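You operate a simulated robot arm through the tools that you are given. There is no shell and no other tool.

The job below is to be done with a simulated robot arm. You get a single attempt, and the scene is never put back.

Task
Lay the 150 mm short bar at the fence, slide stop 2 against it and lock it.
Fine: the other short bars and stop 1 stay as they are.
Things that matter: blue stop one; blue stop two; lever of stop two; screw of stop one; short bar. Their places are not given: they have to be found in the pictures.

Only the result counts: the job must be done as asked and must still hold three seconds after the hand-in. Knocking over, shifting, dropping, spilling or breaking anything else fails it.

Robot
A 7-joint arm with a two-finger parallel gripper, fixed in place. Base frame: the origin is at the foot of the arm, x ahead of it, y to its left, z up; the work surface is at about z = 0.88. Units: m, degrees, N and s.
With the tool pointing down near the work surface it reaches from about 0.24 to 0.68 m from the base axis. Its first joint turns from -66.0 to 66.0 degrees. Payload 2.4 kg.
The TCP is the grasp point between the finger pads, 0.03 m short of the fingertips. In the tool frame z runs along the fingers and y along their closing line. The gripper opens to 0.094 m. The fingers are 0.028 m wide and 0.01 m thick; the gripper's body (0.05 by 0.096 m) begins 0.055 m behind the TCP.
Orientation is that of the tool frame in the base frame, as a unit quaternion [w, x, y, z]. With the fingers straight down and closing along the base's y, the tool's x points along the base's -x, its y along +y and its z along -z.

Tools
- The arm moves only by the tool nudge_tool. Its arguments are lists of equal length, an entry for each row: "offset": the shift along the base's x, y, z in m, a list of three; "rotation": the turn, a rotation vector about the base's x, y, z in degrees, a list of three. In form: {"offset": [[x, y, z], ...], "rotation": [[ax, ay, az], ...]}. A call has 1 to 20 rows; each row is the pose to reach, as a shift and turn from the pose commanded when the call began. "jaw" is the opening in per cent of the stroke, from 0 (shut) to 100 (fully open), set as the call begins (left out, the last holds). Rows are played at 5 a second. More than 0.05 m and 8.6 degrees between two rows, or a gripper value outside its range, and nothing of the call is played. A pose out of reach is approached as far as the arm can. The call stops where the force on the tool passes 40 N (or 10 N more than at its start, if that is more) or the arm is blocked; 0.2 s more then pass. The fingers move at their own pace (about 0.153 m/s each) and stop on an object; they squeeze with about 44 N. The grip force told is the motor's: it shows also when the fingers shut on nothing. Time passes only in rows, and 0.2 s behind the last, so rows that repeat a pose let the fingers close. It gives the time, the measured TCP pose, the force on the tool (base axes), the opening and the grip force at its end, in the units of the frame above (readings bear some noise), with the torque about the TCP (base axes, N m) and any sound that the robot's microphone picked up.
- Cameras (640 x 400 px; columns grow to the right, rows downward): "scene" is fixed at [0.0516, 0.4901, 1.4407]; the picture's right is [-0.58, -0.82, 0.00], its down [-0.49, 0.35, -0.80] and it looks along [0.65, -0.46, -0.60] (base axes); focal length 231 px, centre (320, 200). "wrist" rides on the gripper at [0.076, 0.014, -0.103] in the tool frame; the picture's right is [-0.18, 0.98, 0.00], its down [-0.75, -0.14, -0.64] and it looks along [-0.63, -0.12, 0.77] (tool axes); focal length 243 px, centre (320, 200).
- capture(camera): a new picture of that camera. No time passes.
- probe_pixels(camera, pixels): for up to 12 pixels [column, row] of the newest picture of that camera ("zoom" is the newest enlarged one), the place [x, y, z] in the base frame of the surface seen there, good to about 0.003 m. No time passes.
- zoom(camera, box): a new picture of the part [left, top, right, bottom] of that camera's present view, enlarged. No time passes.
- close_job(): hands the job in; it is judged then, once.

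Leave the gripper open and the arm clear of the work at the hand-in unless told otherwise.

The tools are called after "Call:" by a JSON object that holds its "fn" and its "kwargs". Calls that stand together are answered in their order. nudge_tool: Moves the arm, as the interface text tells. Its arguments: {"type":"object","properties":{"offset":{"type":"array","items":{"type":"array","items":{"type":"number"}}},"rotation":{"type":"array","items":{"type":"array","items":{"type":"number"}}},"jaw":{"type":"number"}},"required":["offset","rotation"]} The other tools are called the same way: capture (camera) takes a picture; probe_pixels (camera, pixels) gives the place of the surface under pixels of a picture; zoom (camera, box) takes an enlarged picture of a part of a camera's view; close_job () hands the job in.

At the start:

```text
time: 0.0
tcp_pos: [0.3654, 0.0029, 1.293]
ee_rot: [0.0, 0.0, 1.0, 0.0]
contact_force: [-0.8, -0.6, 0.0]
torque: [-0.02, 0.01, 0.02]
finger_gap: 0.0938
gripper_force: 0.1
```

scene: 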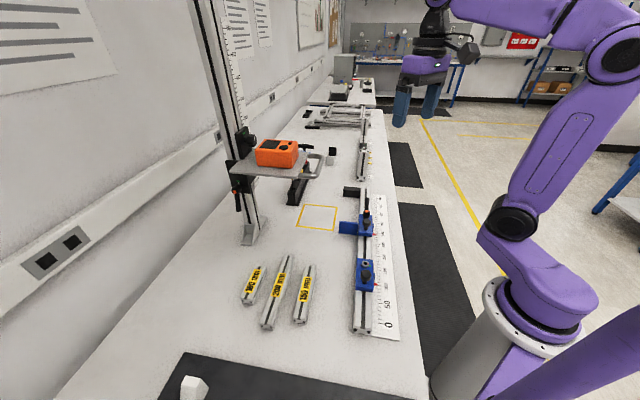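
wrist: 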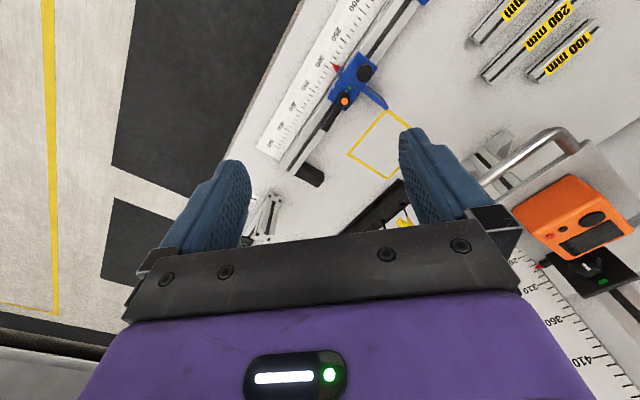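

I see three bars with yellow labels near (250,285), (275,290), (303,295), and two blue stops on a rail at about (365,225) and (365,275). I'll zoom in on each area first.

Call:
{"fn": "zoom", "kwargs": {"camera": "scene", "box": [220, 240, 340, 340]}}

Call:
{"fn": "zoom", "kwargs": {"camera": "scene", "box": [290, 180, 420, 345]}}

Call:
{"fn": "zoom", "kwargs": {"camera": "wrist", "box": [250, 0, 640, 200]}}

```text
4.00 times, centred on (280, 290) of scene
```

zoom: 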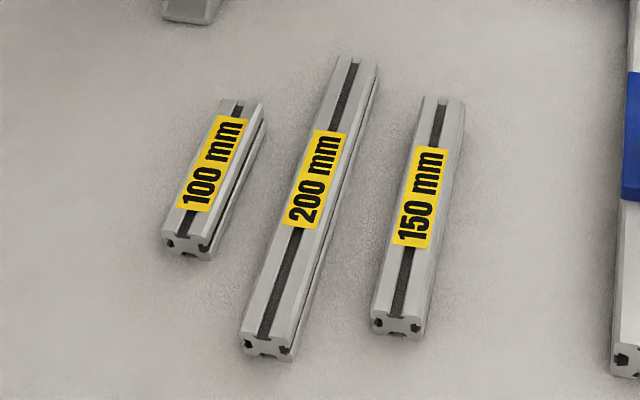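

```text
2.42 times, centred on (355, 262) of scene
```

zoom: 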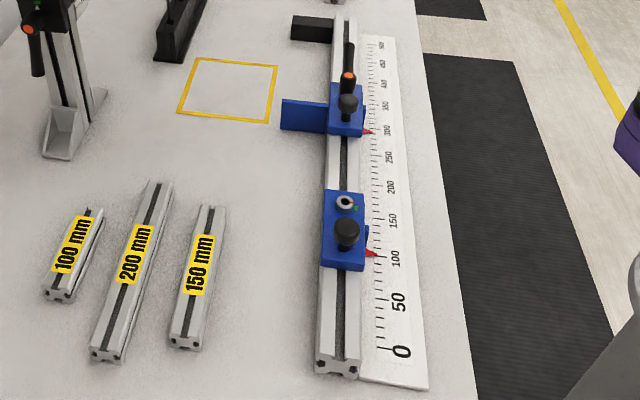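

```text
1.64 times, centred on (445, 100) of wrist
```

zoom: 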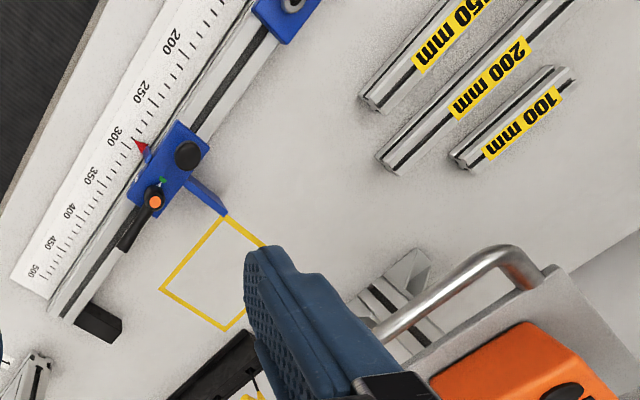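

The 150 mm bar is the one nearest the rail. Stop 1 (with the screw) reads about 100, and stop 2 (with the orange-hub lever) reads about 300. I'll measure key points in the scene picture, on the second zoomed view's layout.

Call:
{"fn": "zoom", "kwargs": {"camera": "scene", "box": [320, 180, 400, 240]}}

Call:
{"fn": "zoom", "kwargs": {"camera": "scene", "box": [330, 250, 410, 300]}}

Call:
{"fn": "probe_pixels", "kwargs": {"camera": "scene", "pixels": [[300, 320], [308, 267], [303, 292], [362, 329], [352, 192], [344, 227], [366, 202], [366, 213], [364, 263], [365, 275], [355, 320], [330, 250]]}}

```text
6.67 times, centred on (360, 210) of scene
```

zoom: 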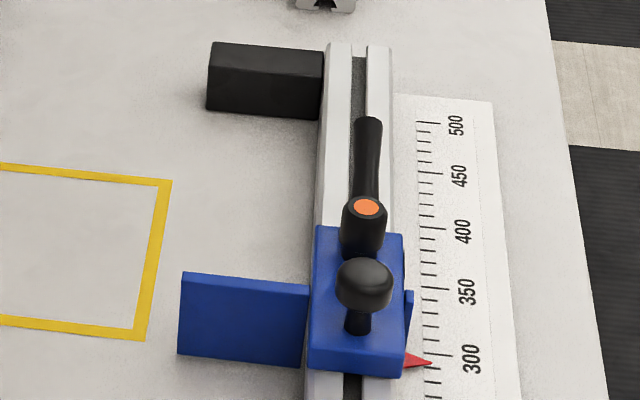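

```text
8.00 times, centred on (370, 275) of scene
```

zoom: 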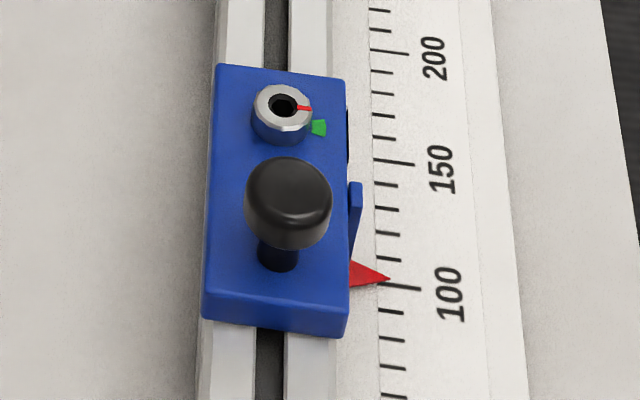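

```text
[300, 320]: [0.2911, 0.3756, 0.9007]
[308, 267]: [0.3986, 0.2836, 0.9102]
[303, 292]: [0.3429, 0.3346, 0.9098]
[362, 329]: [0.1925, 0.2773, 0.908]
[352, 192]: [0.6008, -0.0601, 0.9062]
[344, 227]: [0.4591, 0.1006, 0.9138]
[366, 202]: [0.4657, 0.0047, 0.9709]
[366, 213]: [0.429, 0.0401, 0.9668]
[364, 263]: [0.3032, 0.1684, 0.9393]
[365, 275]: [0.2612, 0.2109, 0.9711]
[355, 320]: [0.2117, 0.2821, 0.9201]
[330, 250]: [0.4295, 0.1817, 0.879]
```

The fence looks like the black block at the rail's far end (352,192). The plan is to put the 150 mm bar between the block and stop 2's blue arm, then slide stop 2 up to it. Next I'll measure the rail direction, the faces of the block and the arm, and the stop's details.

Call:
{"fn": "zoom", "kwargs": {"camera": "scene", "box": [320, 180, 400, 240]}}

Call:
{"fn": "probe_pixels", "kwargs": {"camera": "zoom", "pixels": [[265, 100], [265, 62], [215, 95], [312, 100], [240, 275], [190, 280], [295, 292], [240, 330], [340, 60], [330, 200], [378, 60], [320, 90]]}}

Call:
{"fn": "probe_pixels", "kwargs": {"camera": "scene", "pixels": [[357, 323], [357, 310], [357, 300], [359, 240], [367, 240], [368, 310], [368, 325], [366, 190], [375, 190], [385, 325], [385, 270], [378, 200]]}}

```text
6.67 times, centred on (360, 210) of scene
```

zoom: 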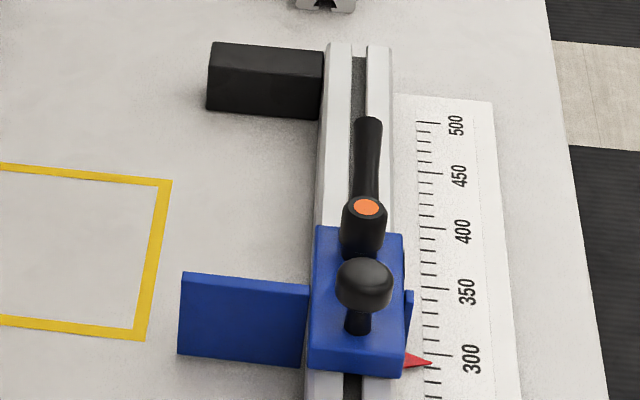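

```text
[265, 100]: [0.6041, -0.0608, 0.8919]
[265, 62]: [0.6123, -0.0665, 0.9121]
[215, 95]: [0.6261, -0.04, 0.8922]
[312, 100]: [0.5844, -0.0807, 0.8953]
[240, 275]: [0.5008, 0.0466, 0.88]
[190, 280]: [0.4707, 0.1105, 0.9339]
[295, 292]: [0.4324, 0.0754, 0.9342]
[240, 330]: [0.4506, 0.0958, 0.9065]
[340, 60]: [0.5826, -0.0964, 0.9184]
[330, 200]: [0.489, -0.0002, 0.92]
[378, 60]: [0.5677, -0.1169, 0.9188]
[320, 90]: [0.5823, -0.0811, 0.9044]
```

```text
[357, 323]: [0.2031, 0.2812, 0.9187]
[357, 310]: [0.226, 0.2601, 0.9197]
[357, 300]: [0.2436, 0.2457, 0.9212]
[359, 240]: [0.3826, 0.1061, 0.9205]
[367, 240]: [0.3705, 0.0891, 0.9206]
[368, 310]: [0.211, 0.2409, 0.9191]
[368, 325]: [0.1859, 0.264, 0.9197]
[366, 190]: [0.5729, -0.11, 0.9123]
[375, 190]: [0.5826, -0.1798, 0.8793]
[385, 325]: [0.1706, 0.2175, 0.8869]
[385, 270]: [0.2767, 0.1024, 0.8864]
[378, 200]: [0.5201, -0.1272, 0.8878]
```

The rail runs at about -45° in the base frame. Along it, the block's near face is at u≈0.4705, where u = (x−y)/√2. Stop 2's arm is at u≈0.251 and the rail's side face at n≈0.355, where n = (x+y)/√2. Next I'll zoom the wrist view on stop 2's lever and look at the bars more precisely.

Call:
{"fn": "zoom", "kwargs": {"camera": "wrist", "box": [310, 40, 410, 110]}}

Call:
{"fn": "zoom", "kwargs": {"camera": "scene", "box": [230, 240, 330, 340]}}

```text
5.71 times, centred on (360, 75) of wrist
```

zoom: 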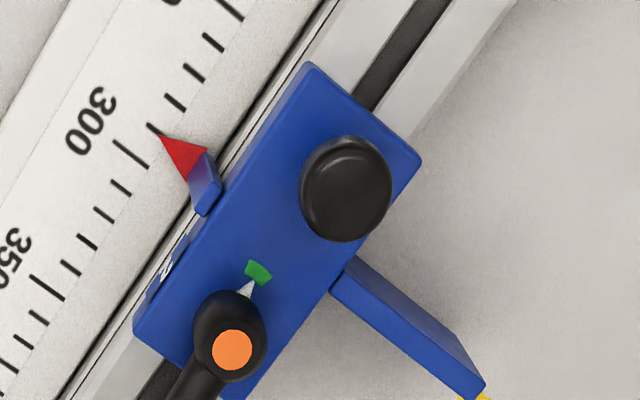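

```text
4.00 times, centred on (280, 290) of scene
```

zoom: 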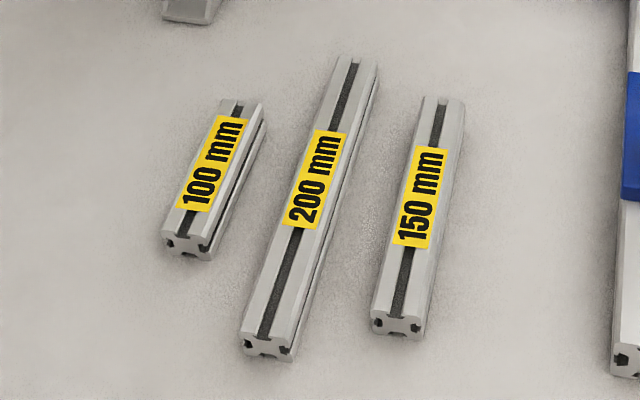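

Stop 2's lever has a white pointer opposite its handle. It sits near a green mark at about (258,273) in the zoom, and there's a label on the body's side at (170,258). I'll bring the wrist camera closer to read it.

Call:
{"fn": "nudge_tool", "kwargs": {"offset": [[-0.02, 0.006, -0.035], [-0.04, 0.012, -0.07], [-0.06, 0.018, -0.105], [-0.08, 0.024, -0.14], [-0.09, 0.03, -0.17]], "rotation": [[0, 0, 0], [0, 0, 0], [0, 0, 0], [0, 0, 0], [0, 0, 0]]}}

Call:
{"fn": "capture", "kwargs": {"camera": "wrist"}}

```text
time: 1.2
tcp_pos: [0.2767, 0.0321, 1.1252]
ee_rot: [0.0, 0.0, 1.0, 0.001]
contact_force: [-0.5, -0.4, 0.4]
torque: [0.04, -0.03, 0.01]
finger_gap: 0.0941
gripper_force: 0.0
```

```text
taken
```

wrist: 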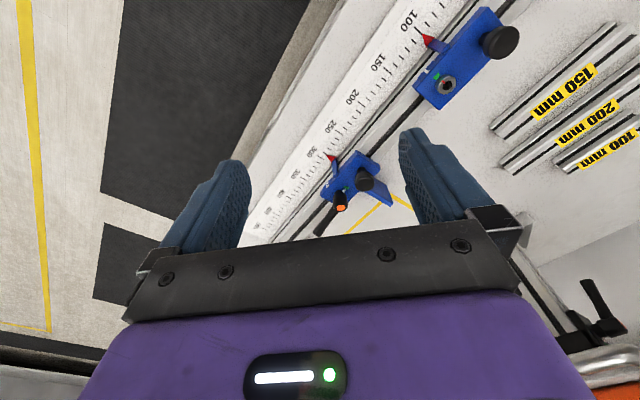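

Both stops are in view, stop 1 at (455,65) and stop 2 at (355,175). I'll zoom in on each.

Call:
{"fn": "zoom", "kwargs": {"camera": "wrist", "box": [310, 145, 400, 215]}}

Call:
{"fn": "zoom", "kwargs": {"camera": "wrist", "box": [400, 0, 530, 110]}}

```text
5.71 times, centred on (355, 180) of wrist
```

zoom: 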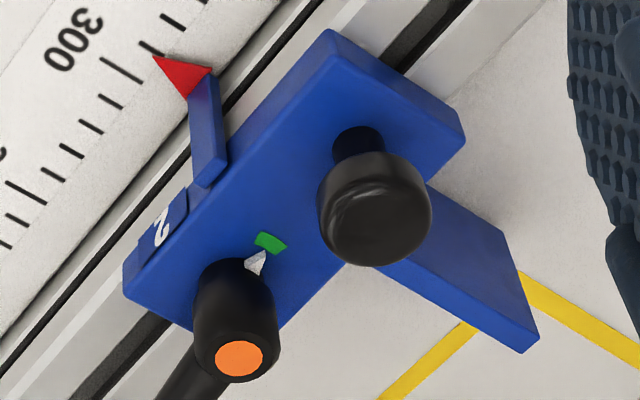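

```text
3.64 times, centred on (465, 55) of wrist
```

zoom: 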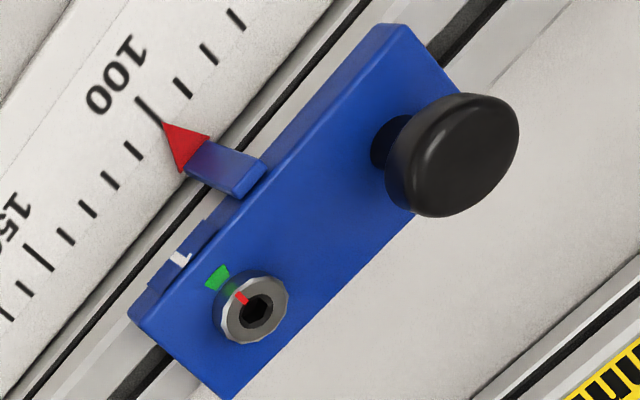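

The bodies are labelled "1" and "2", and both marks sit at green. Before deciding on the lever I'll measure the 150 mm bar precisely.

Call:
{"fn": "zoom", "kwargs": {"camera": "scene", "box": [275, 250, 335, 330]}}

Call:
{"fn": "zoom", "kwargs": {"camera": "wrist", "box": [480, 0, 640, 180]}}

```text
5.00 times, centred on (305, 290) of scene
```

zoom: 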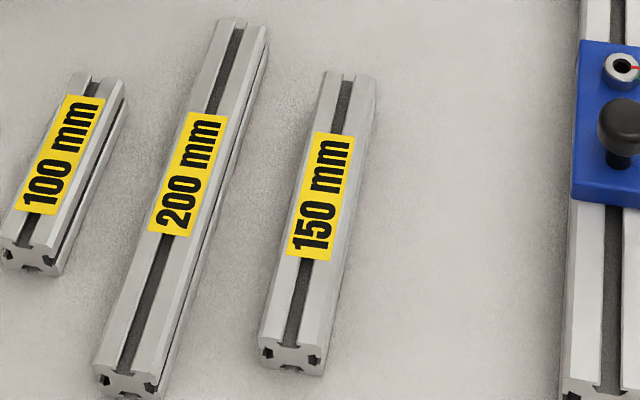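

```text
2.22 times, centred on (560, 90) of wrist
```

zoom: 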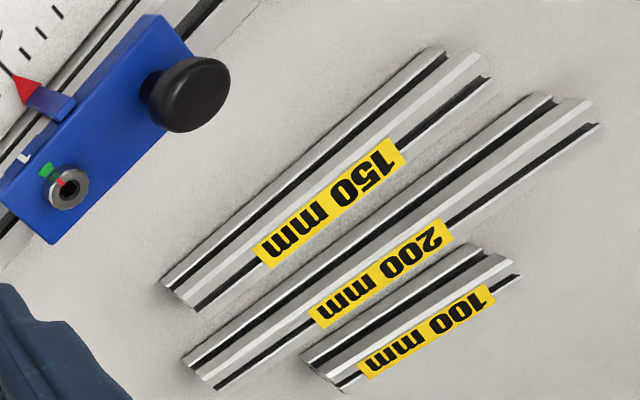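

I'll take the scene zoom on the bar again and probe its edges, and the 200 mm bar's right edge for clearance.

Call:
{"fn": "zoom", "kwargs": {"camera": "scene", "box": [275, 250, 335, 330]}}

Call:
{"fn": "probe_pixels", "kwargs": {"camera": "zoom", "pixels": [[266, 328], [285, 270], [305, 180], [329, 80], [316, 330], [330, 262], [350, 180], [366, 95], [290, 343], [165, 320], [215, 200], [258, 60]]}}

Call:
{"fn": "probe_pixels", "kwargs": {"camera": "zoom", "pixels": [[270, 358], [300, 367], [345, 76], [320, 195], [312, 250], [328, 150], [340, 250], [360, 150], [325, 365], [220, 240], [190, 310], [150, 385]]}}

```text
5.00 times, centred on (305, 290) of scene
```

zoom: 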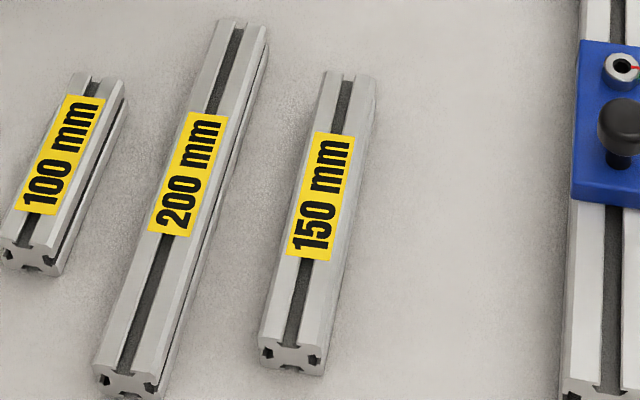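

```text
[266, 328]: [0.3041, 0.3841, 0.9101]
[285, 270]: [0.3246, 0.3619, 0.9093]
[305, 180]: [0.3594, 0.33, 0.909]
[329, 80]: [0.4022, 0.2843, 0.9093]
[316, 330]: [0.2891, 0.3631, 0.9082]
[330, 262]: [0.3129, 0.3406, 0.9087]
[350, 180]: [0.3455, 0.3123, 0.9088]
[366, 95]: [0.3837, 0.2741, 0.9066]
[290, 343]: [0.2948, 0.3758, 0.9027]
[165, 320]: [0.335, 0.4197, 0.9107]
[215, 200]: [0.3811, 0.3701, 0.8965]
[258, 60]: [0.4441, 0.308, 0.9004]
```

```text
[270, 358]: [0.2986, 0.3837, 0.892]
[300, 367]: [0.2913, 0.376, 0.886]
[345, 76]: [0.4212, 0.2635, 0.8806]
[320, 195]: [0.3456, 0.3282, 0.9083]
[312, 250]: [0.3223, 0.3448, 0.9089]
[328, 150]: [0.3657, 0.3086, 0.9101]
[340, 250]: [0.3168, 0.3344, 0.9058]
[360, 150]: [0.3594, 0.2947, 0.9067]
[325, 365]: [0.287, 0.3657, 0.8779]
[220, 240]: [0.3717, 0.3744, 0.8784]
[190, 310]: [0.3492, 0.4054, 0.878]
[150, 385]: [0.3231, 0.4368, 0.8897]
```

The 150 mm bar is about 30 mm square. Its centre is near (0.346, 0.325), it runs almost parallel to the rail, and it sits about 43 mm from the 200 mm bar. I'll check the obstacles (height gauge at (245,235), device at (275,152)) and the lever's tip before moving.

Call:
{"fn": "probe_pixels", "kwargs": {"camera": "scene", "pixels": [[249, 235], [275, 152], [300, 185], [318, 165], [366, 199], [367, 207], [240, 172], [300, 165], [366, 211], [372, 234], [270, 172], [222, 100]]}}

Call:
{"fn": "zoom", "kwargs": {"camera": "scene", "box": [345, 190, 385, 240]}}

Call:
{"fn": "probe_pixels", "kwargs": {"camera": "zoom", "pixels": [[330, 50], [335, 100], [330, 65], [325, 140], [320, 190], [290, 215], [345, 205], [270, 250], [300, 330], [390, 120], [380, 210], [250, 290]]}}

```text
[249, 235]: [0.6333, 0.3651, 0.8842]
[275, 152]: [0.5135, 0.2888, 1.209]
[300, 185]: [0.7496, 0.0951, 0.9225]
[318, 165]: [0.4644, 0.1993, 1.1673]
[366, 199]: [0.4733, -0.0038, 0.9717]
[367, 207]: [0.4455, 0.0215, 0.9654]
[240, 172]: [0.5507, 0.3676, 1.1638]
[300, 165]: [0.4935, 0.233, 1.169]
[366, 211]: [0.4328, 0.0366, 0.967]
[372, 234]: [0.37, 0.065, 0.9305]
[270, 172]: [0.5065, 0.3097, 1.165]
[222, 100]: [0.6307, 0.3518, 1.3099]
```

```text
8.00 times, centred on (365, 215) of scene
```

zoom: 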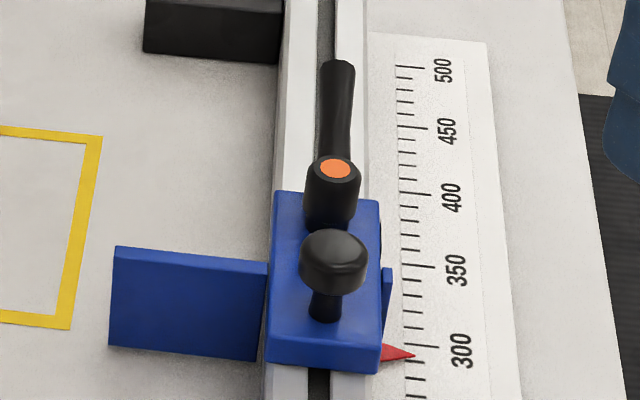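

```text
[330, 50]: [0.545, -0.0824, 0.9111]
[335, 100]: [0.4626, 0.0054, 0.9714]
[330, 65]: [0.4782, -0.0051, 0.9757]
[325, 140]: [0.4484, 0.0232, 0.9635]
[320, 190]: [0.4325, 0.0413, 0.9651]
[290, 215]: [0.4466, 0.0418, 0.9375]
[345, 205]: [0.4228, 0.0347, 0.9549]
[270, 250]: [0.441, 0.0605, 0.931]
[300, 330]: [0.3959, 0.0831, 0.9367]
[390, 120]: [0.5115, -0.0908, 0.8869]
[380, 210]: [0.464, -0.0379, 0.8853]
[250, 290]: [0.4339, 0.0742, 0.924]
```

The height gauge's plate overhangs at z≈1.165 around (0.46–0.55, 0.20–0.37), so I'll stay at a smaller radius. I'll move above the 150 mm bar with the hand turned -45°, so the fingers close across the bar, and the jaw at about 60 mm.

Call:
{"fn": "nudge_tool", "kwargs": {"offset": [[0.0, 0.045, 0.0], [0.0, 0.09, -0.01], [0.0, 0.135, -0.02], [0.01, 0.18, -0.03], [0.025, 0.225, -0.04], [0.05, 0.265, -0.05], [0.0691, 0.2925, -0.06], [0.0691, 0.2925, -0.06]], "rotation": [[0, 0, -7.5], [0, 0, -15], [0, 0, -22.5], [0, 0, -30], [0, 0, -37.5], [0, 0, -45], [0, 0, -45], [0, 0, -45]], "jaw": 64}}

Call:
{"fn": "capture", "kwargs": {"camera": "wrist"}}

Call:
{"fn": "capture", "kwargs": {"camera": "scene"}}

```text
time: 3.0
tcp_pos: [0.3449, 0.3251, 1.0616]
ee_rot: [0.0, 0.384, 0.923, 0.0]
contact_force: [0.0, -0.1, 0.6]
torque: [0.01, 0.02, 0.03]
finger_gap: 0.0604
gripper_force: 0.1
```

```text
taken
```

wrist: 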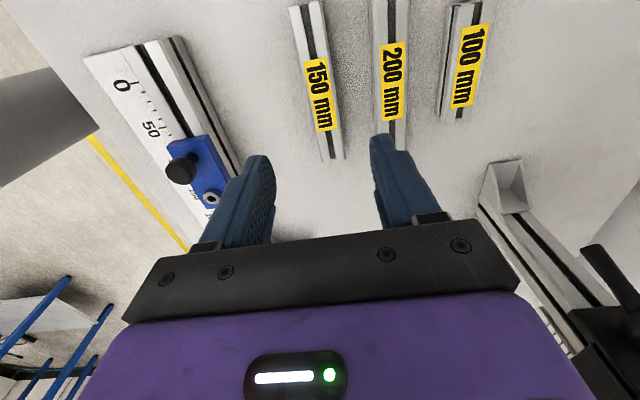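

```text
taken
```

scene: 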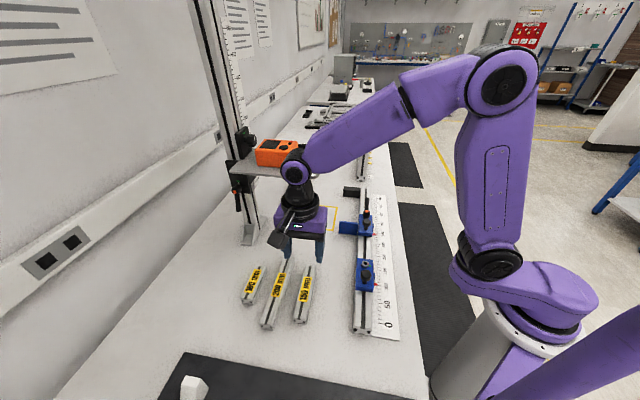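

I'm above the bars, with the 150 mm bar's end at about (335,160) between the finger images. I'll probe the bar's edges in this view to refine its centre and angle.

Call:
{"fn": "zoom", "kwargs": {"camera": "wrist", "box": [270, 0, 430, 170]}}

Call:
{"fn": "probe_pixels", "kwargs": {"camera": "zoom", "pixels": [[140, 30], [155, 150], [195, 350], [205, 30], [225, 150], [250, 350], [170, 30], [222, 360], [330, 30], [330, 150], [340, 300], [238, 385]]}}

```text
2.35 times, centred on (350, 85) of wrist
```

zoom: 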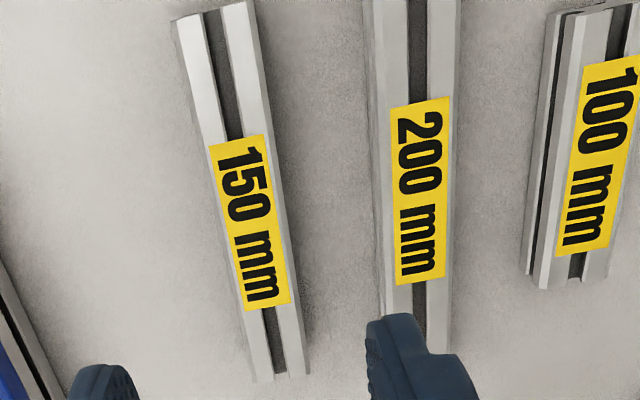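

```text
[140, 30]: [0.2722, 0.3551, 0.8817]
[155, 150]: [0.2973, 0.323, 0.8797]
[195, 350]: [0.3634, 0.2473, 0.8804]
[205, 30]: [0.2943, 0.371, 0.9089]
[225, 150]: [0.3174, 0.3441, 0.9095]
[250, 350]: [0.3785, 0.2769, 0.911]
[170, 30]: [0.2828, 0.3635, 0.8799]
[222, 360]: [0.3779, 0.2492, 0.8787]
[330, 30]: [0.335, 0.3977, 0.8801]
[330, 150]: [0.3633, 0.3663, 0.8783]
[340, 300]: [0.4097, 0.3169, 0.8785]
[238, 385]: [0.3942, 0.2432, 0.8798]
```

I'll probe tighter along the top's left and right edges of the 150 mm bar in this zoom.

Call:
{"fn": "probe_pixels", "kwargs": {"camera": "zoom", "pixels": [[187, 30], [212, 140], [232, 240], [254, 345], [247, 30], [265, 140], [283, 240], [300, 345], [262, 372], [303, 366], [190, 20], [240, 5]]}}

```text
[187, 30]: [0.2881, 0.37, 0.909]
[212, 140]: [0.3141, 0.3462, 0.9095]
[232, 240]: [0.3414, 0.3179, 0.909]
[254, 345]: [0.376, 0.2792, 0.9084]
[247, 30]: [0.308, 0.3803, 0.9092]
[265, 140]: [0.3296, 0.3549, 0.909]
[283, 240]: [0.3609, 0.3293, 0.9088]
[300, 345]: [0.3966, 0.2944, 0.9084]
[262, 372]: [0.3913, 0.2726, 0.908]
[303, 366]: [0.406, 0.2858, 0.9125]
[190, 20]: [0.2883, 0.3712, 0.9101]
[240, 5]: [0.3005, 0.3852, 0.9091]
```

The bar is parallel to the rail within about 1°, with centre n≈0.476, u≈0.015, i.e. (0.347, 0.326). I'll descend to TCP z≈0.915, putting the fingertips about 5 mm above the table.

Call:
{"fn": "nudge_tool", "kwargs": {"offset": [[0.002, 0.001, -0.04], [0.002, 0.001, -0.08], [0.002, 0.001, -0.115], [0.002, 0.001, -0.135], [0.002, 0.001, -0.146], [0.002, 0.001, -0.146]], "rotation": [[0, 0, 0], [0, 0, 0], [0, 0, 0], [0, 0, 0], [0, 0, 0], [0, 0, 0]]}}

Call:
{"fn": "capture", "kwargs": {"camera": "wrist"}}

Call:
{"fn": "zoom", "kwargs": {"camera": "scene", "box": [220, 180, 400, 340]}}

```text
time: 4.4
tcp_pos: [0.3469, 0.3246, 0.9159]
ee_rot: [0.0, 0.383, 0.924, 0.0]
contact_force: [-0.1, 0.7, -0.1]
torque: [0.04, -0.03, -0.01]
finger_gap: 0.0606
gripper_force: 0.0
```

```text
taken
```

wrist: 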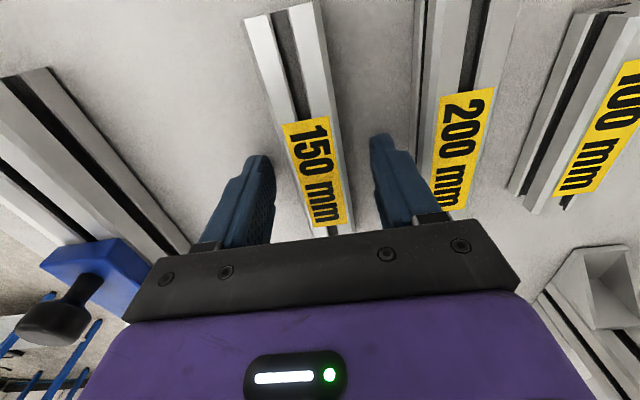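

```text
2.50 times, centred on (310, 260) of scene
```

zoom: 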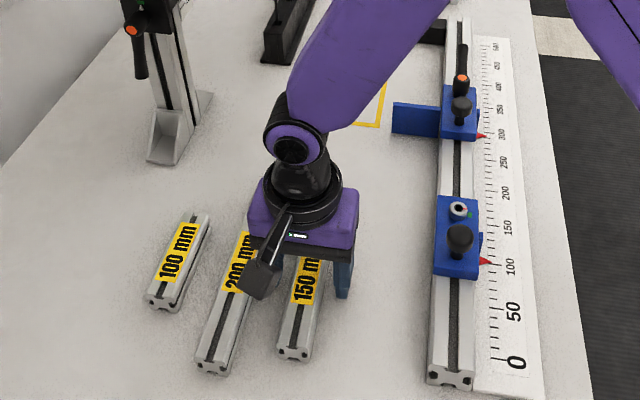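

The fingers straddle the 150 mm bar, and the right finger is clear of the 200 mm bar. I'll close the jaw on it.

Call:
{"fn": "nudge_tool", "kwargs": {"offset": [[0, 0, 0], [0, 0, 0], [0, 0, 0], [0, 0, 0]], "rotation": [[0, 0, 0], [0, 0, 0], [0, 0, 0], [0, 0, 0]], "jaw": 0}}

Call:
{"fn": "capture", "kwargs": {"camera": "wrist"}}

```text
time: 5.4
tcp_pos: [0.3469, 0.3262, 0.9156]
ee_rot: [0.0, 0.383, 0.924, 0.0]
contact_force: [-0.4, -0.2, 0.0]
torque: [0.02, 0.0, -0.04]
finger_gap: 0.0292
gripper_force: 43.4
```

```text
taken
```

wrist: 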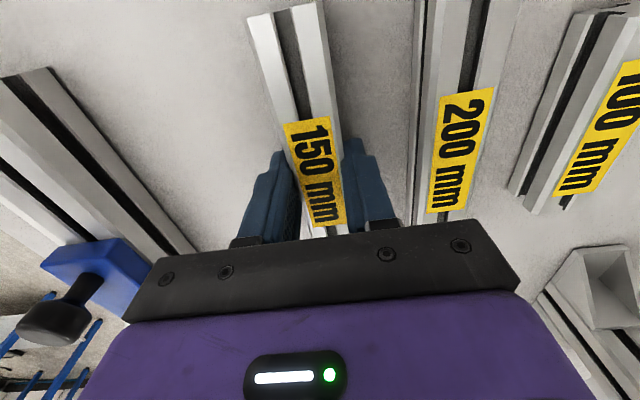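

The bar is gripped at a 29 mm opening. I'll lift it and carry it at small radius around the height gauge, to above the spot between stop 2's arm and the black block, with a gap to the rail.

Call:
{"fn": "nudge_tool", "kwargs": {"offset": [[0, 0, 0.045], [0, 0, 0.09], [-0.005, -0.01, 0.135], [-0.02, -0.05, 0.15], [-0.04, -0.095, 0.155], [-0.05, -0.143, 0.155], [-0.05, -0.19, 0.155], [-0.035, -0.235, 0.155], [0, -0.268, 0.155], [0.045, -0.285, 0.155], [0.09, -0.3, 0.155], [0.135, -0.31, 0.155], [0.18, -0.318, 0.155], [0.2102, -0.3203, 0.155], [0.2102, -0.3203, 0.155]], "rotation": [[0, 0, 0], [0, 0, 0], [0, 0, 0], [0, 0, 0], [0, 0, 0], [0, 0, 0], [0, 0, 0], [0, 0, 0], [0, 0, 0], [0, 0, 0], [0, 0, 0], [0, 0, 0], [0, 0, 0], [0, 0, 0], [0, 0, 0]]}}

Call:
{"fn": "capture", "kwargs": {"camera": "wrist"}}

Call:
{"fn": "capture", "kwargs": {"camera": "scene"}}

```text
time: 8.6
tcp_pos: [0.5567, 0.0045, 1.0722]
ee_rot: [0.0, 0.383, 0.924, 0.001]
contact_force: [-0.2, -0.7, -1.0]
torque: [0.01, 0.01, -0.03]
finger_gap: 0.0292
gripper_force: 43.9
```

```text
taken
```

wrist: 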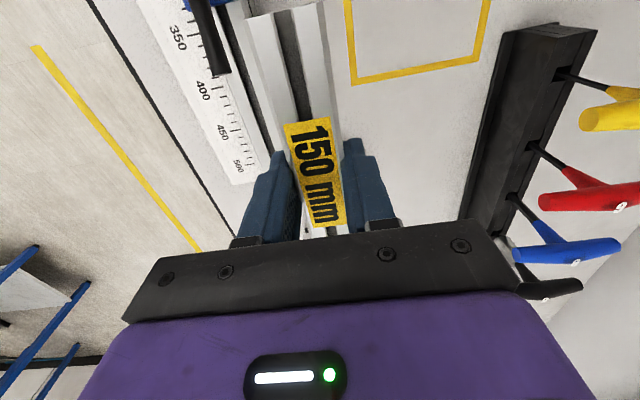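

```text
taken
```

scene: 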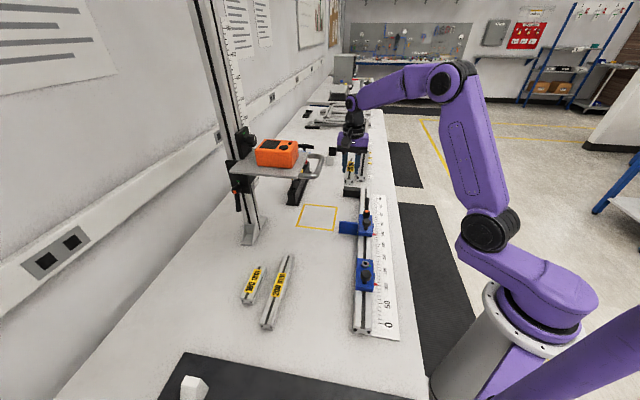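

The bar is above the fence area at u≈0.3905, n≈0.397. I'll back off 6 mm from the block and come down most of the way to check clearances.

Call:
{"fn": "nudge_tool", "kwargs": {"offset": [[-0.0042, 0.0042, -0.04], [-0.0042, 0.0042, -0.08], [-0.0042, 0.0042, -0.115], [-0.0042, 0.0042, -0.115]], "rotation": [[0, 0, 0], [0, 0, 0], [0, 0, 0], [0, 0, 0]]}}

Call:
{"fn": "zoom", "kwargs": {"camera": "scene", "box": [310, 130, 400, 240]}}

Call:
{"fn": "capture", "kwargs": {"camera": "wrist"}}

```text
time: 9.6
tcp_pos: [0.5528, 0.0102, 0.9568]
ee_rot: [0.0, 0.383, 0.924, 0.0]
contact_force: [-0.5, 0.1, -0.4]
torque: [0.01, -0.01, -0.02]
finger_gap: 0.0292
gripper_force: 43.8
```

```text
3.64 times, centred on (355, 185) of scene
```

zoom: 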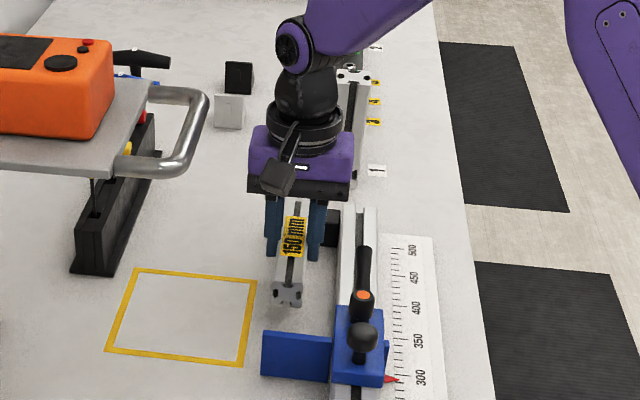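

```text
taken
```

wrist: 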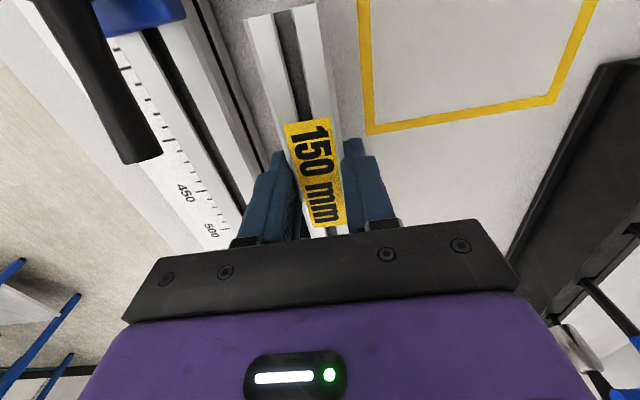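

The clearances look good. I'll lower the bar to about 1–2 mm above the table.

Call:
{"fn": "nudge_tool", "kwargs": {"offset": [[0, 0, -0.02], [0, 0, -0.033], [0, 0, -0.0395], [0, 0, -0.0395]], "rotation": [[0, 0, 0], [0, 0, 0], [0, 0, 0], [0, 0, 0]]}}

Call:
{"fn": "zoom", "kwargs": {"camera": "scene", "box": [320, 160, 390, 240]}}

Call:
{"fn": "capture", "kwargs": {"camera": "wrist"}}

```text
time: 10.6
tcp_pos: [0.5537, 0.0108, 0.9181]
ee_rot: [0.0, 0.382, 0.924, 0.0]
contact_force: [-0.6, -0.1, -2.1]
torque: [-0.03, 0.02, 0.01]
finger_gap: 0.0294
gripper_force: 44.1
```

```text
5.00 times, centred on (355, 200) of scene
```

zoom: 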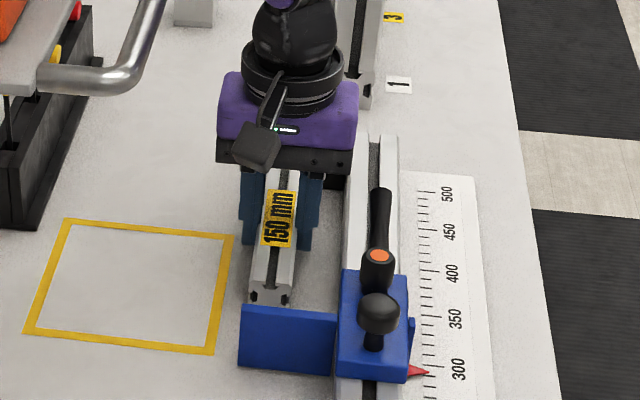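

```text
taken
```

wrist: 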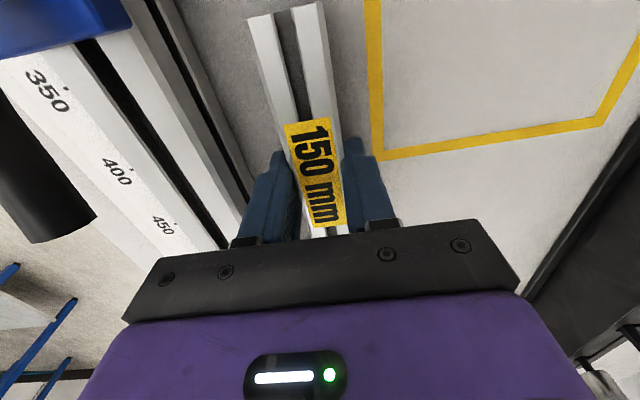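

The bar hovers just above the table, about 10 mm from the block. I'll lower it 1 mm more and move gently along the rail toward the block until I feel contact.

Call:
{"fn": "nudge_tool", "kwargs": {"offset": [[0.0014, -0.0014, -0.001], [0.0028, -0.0028, -0.001], [0.0042, -0.0042, -0.001], [0.005, -0.005, -0.001], [0.005, -0.005, -0.001]], "rotation": [[0, 0, 0], [0, 0, 0], [0, 0, 0], [0, 0, 0], [0, 0, 0]]}}

```text
time: 11.8
tcp_pos: [0.5582, 0.005, 0.9156]
ee_rot: [0.0, 0.383, 0.924, 0.0]
contact_force: [-0.5, 0.5, -0.9]
torque: [-0.04, -0.01, -0.01]
finger_gap: 0.0293
gripper_force: 44.1
```

No contact yet at u≈0.391. I'll continue in 1 mm steps.

Call:
{"fn": "nudge_tool", "kwargs": {"offset": [[0.0007, -0.0007, 0], [0.0014, -0.0014, 0], [0.0021, -0.0021, 0], [0.0021, -0.0021, 0]], "rotation": [[0, 0, 0], [0, 0, 0], [0, 0, 0], [0, 0, 0]]}}

Call:
{"fn": "nudge_tool", "kwargs": {"offset": [[0.0007, -0.0007, 0], [0.0014, -0.0014, 0], [0.0014, -0.0014, 0]], "rotation": [[0, 0, 0], [0, 0, 0], [0, 0, 0]]}}

```text
time: 12.8
tcp_pos: [0.5612, 0.0028, 0.9167]
ee_rot: [0.0, 0.383, 0.924, 0.0]
contact_force: [-3.1, 1.4, -0.6]
torque: [-0.07, -0.02, -0.08]
finger_gap: 0.0291
gripper_force: 43.9
```

```text
time: 13.6
tcp_pos: [0.5619, 0.0017, 0.9162]
ee_rot: [-0.002, 0.382, 0.924, -0.001]
contact_force: [-14.2, 12.3, 1.6]
torque: [-0.11, -0.06, -0.19]
finger_gap: 0.0291
gripper_force: 44.1
```

I feel about 19 N of contact with the block, so the bar is against it. I'll relax by about 1.5 mm, settle it on the table, and open to 60 mm.

Call:
{"fn": "nudge_tool", "kwargs": {"offset": [[-0.001, 0.001, -0.0005], [-0.001, 0.001, -0.0005]], "rotation": [[0, 0, 0], [0, 0, 0]]}}

Call:
{"fn": "nudge_tool", "kwargs": {"offset": [[0, 0, 0], [0, 0, 0], [0, 0, 0]], "rotation": [[0, 0, 0], [0, 0, 0], [0, 0, 0]], "jaw": 55}}

Call:
{"fn": "capture", "kwargs": {"camera": "wrist"}}

Call:
{"fn": "zoom", "kwargs": {"camera": "scene", "box": [320, 160, 390, 240]}}

```text
time: 14.2
tcp_pos: [0.5614, 0.0025, 0.9158]
ee_rot: [-0.001, 0.382, 0.924, 0.0]
contact_force: [-12.7, 12.8, -0.3]
torque: [0.15, 0.17, -0.02]
finger_gap: 0.0292
gripper_force: 43.8
```

```text
time: 15.0
tcp_pos: [0.5619, 0.0006, 0.9164]
ee_rot: [-0.001, 0.383, 0.924, 0.001]
contact_force: [0.1, 0.5, -0.7]
torque: [0.01, 0.01, 0.03]
finger_gap: 0.0517
gripper_force: 0.0
```

```text
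taken
```

wrist: 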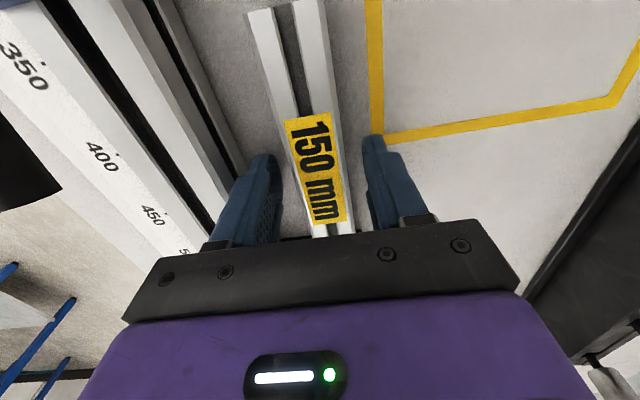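

```text
5.00 times, centred on (355, 200) of scene
```

zoom: 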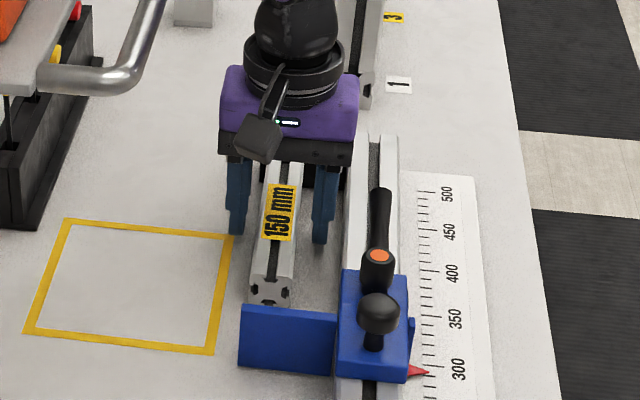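

The bar is released and lying straight along the rail with about a 25 mm gap. I'll lift, move outward past the bar's outer face, and come down again, then press the bar sideways flush to the rail using the inner finger's back.

Call:
{"fn": "nudge_tool", "kwargs": {"offset": [[0, 0, 0.035], [0, 0, 0.05], [0.022, 0.022, 0.055], [0.045, 0.045, 0.055], [0.045, 0.045, 0.03], [0.045, 0.045, 0.003], [0.045, 0.045, 0.003]], "rotation": [[0, 0, 0], [0, 0, 0], [0, 0, 0], [0, 0, 0], [0, 0, 0], [0, 0, 0], [0, 0, 0]]}}

Call:
{"fn": "capture", "kwargs": {"camera": "wrist"}}

Call:
{"fn": "zoom", "kwargs": {"camera": "scene", "box": [320, 160, 390, 240]}}

```text
time: 16.6
tcp_pos: [0.6077, 0.0482, 0.9192]
ee_rot: [0.0, 0.383, 0.924, 0.0]
contact_force: [1.2, -1.1, 0.1]
torque: [0.0, -0.02, -0.01]
finger_gap: 0.0521
gripper_force: 0.1
```

```text
taken
```

wrist: 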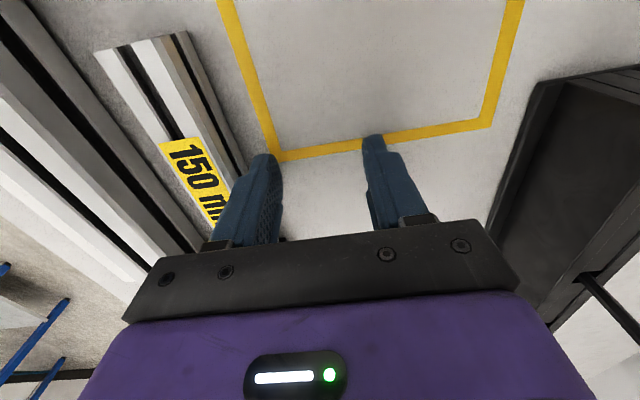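

```text
5.00 times, centred on (355, 200) of scene
```

zoom: 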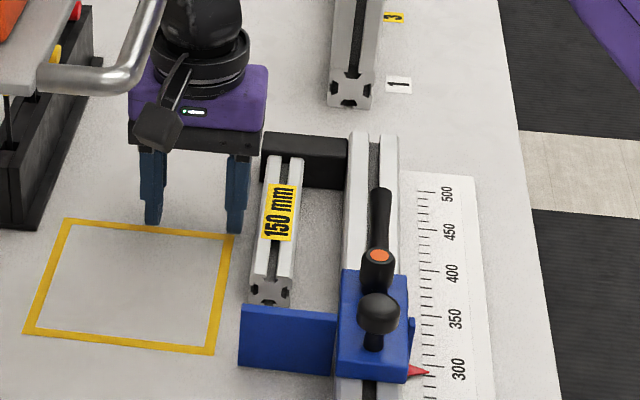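

The bar touches the black block, and the inner finger is just outside the bar. I'll push along -n in small steps toward the rail.

Call:
{"fn": "nudge_tool", "kwargs": {"offset": [[-0.004, -0.004, 0], [-0.008, -0.008, 0], [-0.011, -0.011, 0], [-0.014, -0.014, 0], [-0.017, -0.017, 0], [-0.02, -0.02, 0], [-0.023, -0.023, 0], [-0.026, -0.026, 0], [-0.026, -0.026, 0]], "rotation": [[0, 0, 0], [0, 0, 0], [0, 0, 0], [0, 0, 0], [0, 0, 0], [0, 0, 0], [0, 0, 0], [0, 0, 0], [0, 0, 0]]}}

Call:
{"fn": "zoom", "kwargs": {"camera": "scene", "box": [320, 160, 390, 240]}}

```text
time: 18.6
tcp_pos: [0.5807, 0.0209, 0.9193]
ee_rot: [-0.001, 0.383, 0.924, 0.001]
contact_force: [0.6, -0.4, 0.3]
torque: [0.0, -0.01, -0.01]
finger_gap: 0.0512
gripper_force: 0.0
```

```text
5.00 times, centred on (355, 200) of scene
```

zoom: 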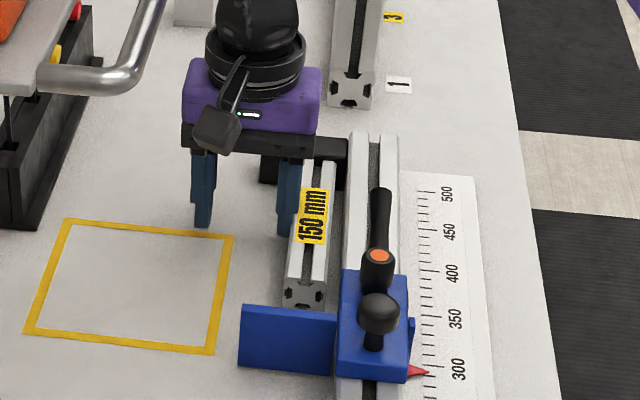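

The bar slides nicely and is still parallel, with a few mm left to the rail. I'll keep going in 1 mm steps.

Call:
{"fn": "nudge_tool", "kwargs": {"offset": [[-0.001, -0.001, 0], [-0.002, -0.002, 0], [-0.003, -0.003, 0], [-0.004, -0.004, 0], [-0.004, -0.004, 0]], "rotation": [[0, 0, 0], [0, 0, 0], [0, 0, 0], [0, 0, 0], [0, 0, 0]]}}

Call:
{"fn": "nudge_tool", "kwargs": {"offset": [[-0.0007, -0.0007, 0], [-0.0014, -0.0014, 0], [-0.002, -0.002, 0], [-0.002, -0.002, 0]], "rotation": [[0, 0, 0], [0, 0, 0], [0, 0, 0], [0, 0, 0]]}}

Call:
{"fn": "zoom", "kwargs": {"camera": "scene", "box": [320, 160, 390, 240]}}

```text
time: 19.8
tcp_pos: [0.5772, 0.0168, 0.9184]
ee_rot: [-0.001, 0.383, 0.924, 0.0]
contact_force: [-0.1, 0.3, -0.1]
torque: [-0.02, 0.01, 0.01]
finger_gap: 0.0514
gripper_force: 0.1
```

```text
time: 20.8
tcp_pos: [0.5739, 0.0139, 0.9186]
ee_rot: [0.0, 0.382, 0.924, 0.0]
contact_force: [-0.4, -0.3, -0.3]
torque: [0.03, -0.01, 0.0]
finger_gap: 0.0516
gripper_force: 0.1
```

```text
5.00 times, centred on (355, 200) of scene
```

zoom: 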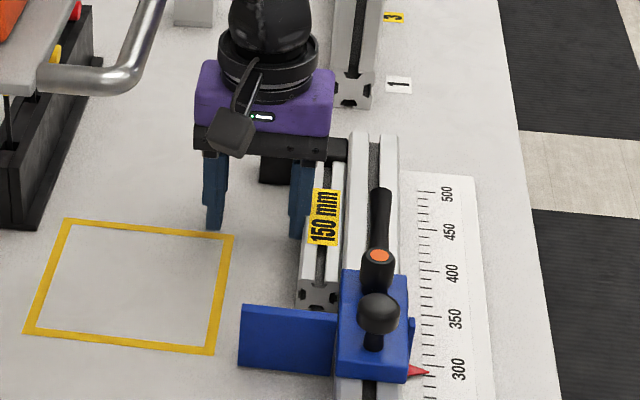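

The bar appears almost flush and there's still no force. I'll continue in 0.7 mm steps.

Call:
{"fn": "nudge_tool", "kwargs": {"offset": [[-0.0005, -0.0005, 0], [-0.001, -0.001, 0], [-0.0015, -0.0015, 0], [-0.002, -0.002, 0], [-0.002, -0.002, 0]], "rotation": [[0, 0, 0], [0, 0, 0], [0, 0, 0], [0, 0, 0], [0, 0, 0]]}}

Call:
{"fn": "zoom", "kwargs": {"camera": "scene", "box": [335, 180, 385, 230]}}

```text
time: 22.0
tcp_pos: [0.5735, 0.0137, 0.9202]
ee_rot: [0.001, 0.383, 0.924, 0.001]
contact_force: [4.2, 4.7, 1.6]
torque: [0.03, -0.03, -0.04]
finger_gap: 0.0484
gripper_force: 0.0
```

```text
8.00 times, centred on (360, 205) of scene
```

zoom: 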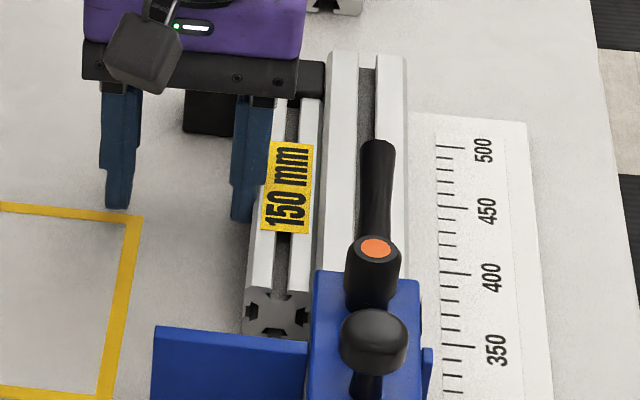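

The force reads about 6 N, and the bar is now flush against the rail and the block. I'll back off, lift, shut the fingers, and go round to above the rail between stops 1 and 2.

Call:
{"fn": "nudge_tool", "kwargs": {"offset": [[0.007, 0.007, 0], [0.01, 0.01, 0.04], [0.01, 0.01, 0.085], [0.005, 0.0, 0.13], [-0.04, -0.01, 0.14], [-0.085, -0.012, 0.14], [-0.13, -0.005, 0.14], [-0.165, 0.025, 0.14], [-0.195, 0.06, 0.14], [-0.2175, 0.1019, 0.14], [-0.2175, 0.1019, 0.14]], "rotation": [[0, 0, 0], [0, 0, 0], [0, 0, 0], [0, 0, 0], [0, 0, 0], [0, 0, 0], [0, 0, 0], [0, 0, 0], [0, 0, 0], [0, 0, 0], [0, 0, 0]], "jaw": 0}}

Call:
{"fn": "capture", "kwargs": {"camera": "scene"}}

Call:
{"fn": "capture", "kwargs": {"camera": "wrist"}}

```text
time: 24.4
tcp_pos: [0.3553, 0.1154, 1.0615]
ee_rot: [0.0, 0.383, 0.924, 0.0]
contact_force: [0.9, 0.3, -0.2]
torque: [-0.01, -0.03, 0.0]
finger_gap: 0.0
gripper_force: 32.6
```

```text
taken
```

scene: 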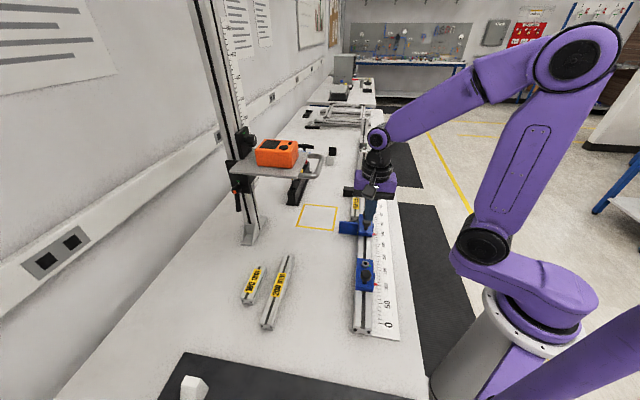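

```text
taken
```

wrist: 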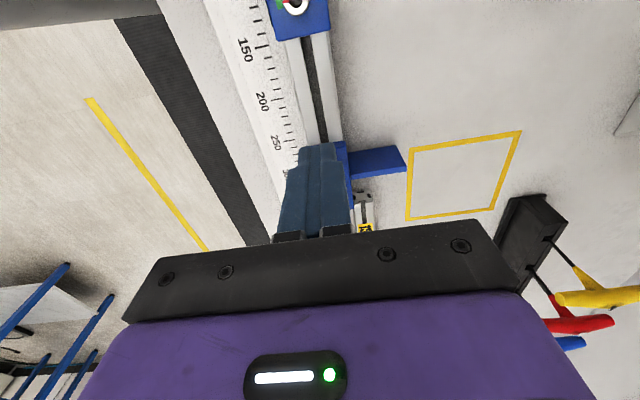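

I'm over the rail between the stops, at u≈0.170. I'll probe stop 1's far end (302,38), the rail edges and stop 2's near corner to place the descent.

Call:
{"fn": "probe_pixels", "kwargs": {"camera": "wrist", "pixels": [[285, 34], [318, 28], [296, 80], [328, 80], [310, 110], [343, 150], [375, 165], [400, 160], [305, 20], [290, 60]]}}

Call:
{"fn": "zoom", "kwargs": {"camera": "scene", "box": [335, 180, 395, 300]}}

```text
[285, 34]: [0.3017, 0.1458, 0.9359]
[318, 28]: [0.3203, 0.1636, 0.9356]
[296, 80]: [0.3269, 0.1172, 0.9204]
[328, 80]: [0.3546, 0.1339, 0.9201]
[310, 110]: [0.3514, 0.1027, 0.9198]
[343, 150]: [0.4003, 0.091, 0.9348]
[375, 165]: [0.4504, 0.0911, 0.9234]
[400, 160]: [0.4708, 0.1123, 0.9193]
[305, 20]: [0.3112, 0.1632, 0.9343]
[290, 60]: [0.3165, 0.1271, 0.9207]
```

```text
3.33 times, centred on (365, 240) of scene
```

zoom: 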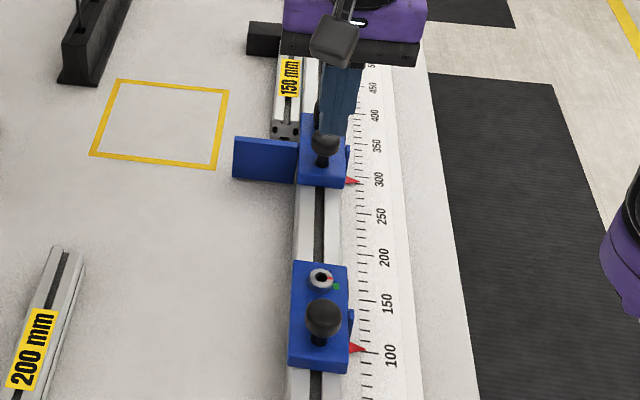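

Stop 1's far face is at u≈0.111 and stop 2's near face at u≈0.219. I'll come down between them at u≈0.185 to TCP z≈0.957, so the tips end up 7 mm above the rail.

Call:
{"fn": "nudge_tool", "kwargs": {"offset": [[0.0113, -0.0104, -0.03], [0.0113, -0.0104, -0.065], [0.0113, -0.0104, -0.09], [0.0113, -0.0104, -0.1045], [0.0113, -0.0104, -0.1045]], "rotation": [[0, 0, 0], [0, 0, 0], [0, 0, 0], [0, 0, 0], [0, 0, 0]]}}

Call:
{"fn": "capture", "kwargs": {"camera": "wrist"}}

Call:
{"fn": "zoom", "kwargs": {"camera": "scene", "box": [320, 180, 400, 300]}}

```text
time: 25.6
tcp_pos: [0.3671, 0.1048, 0.9568]
ee_rot: [0.0, 0.383, 0.924, 0.0]
contact_force: [0.0, -0.5, -0.1]
torque: [0.0, -0.02, -0.03]
finger_gap: 0.0
gripper_force: 32.1
```

```text
taken
```

wrist: 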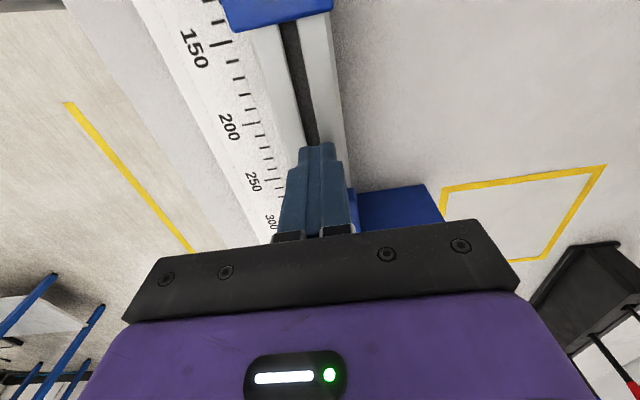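

```text
3.33 times, centred on (360, 240) of scene
```

zoom: 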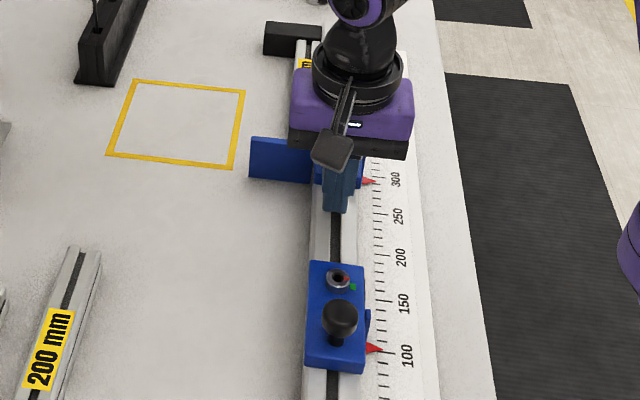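

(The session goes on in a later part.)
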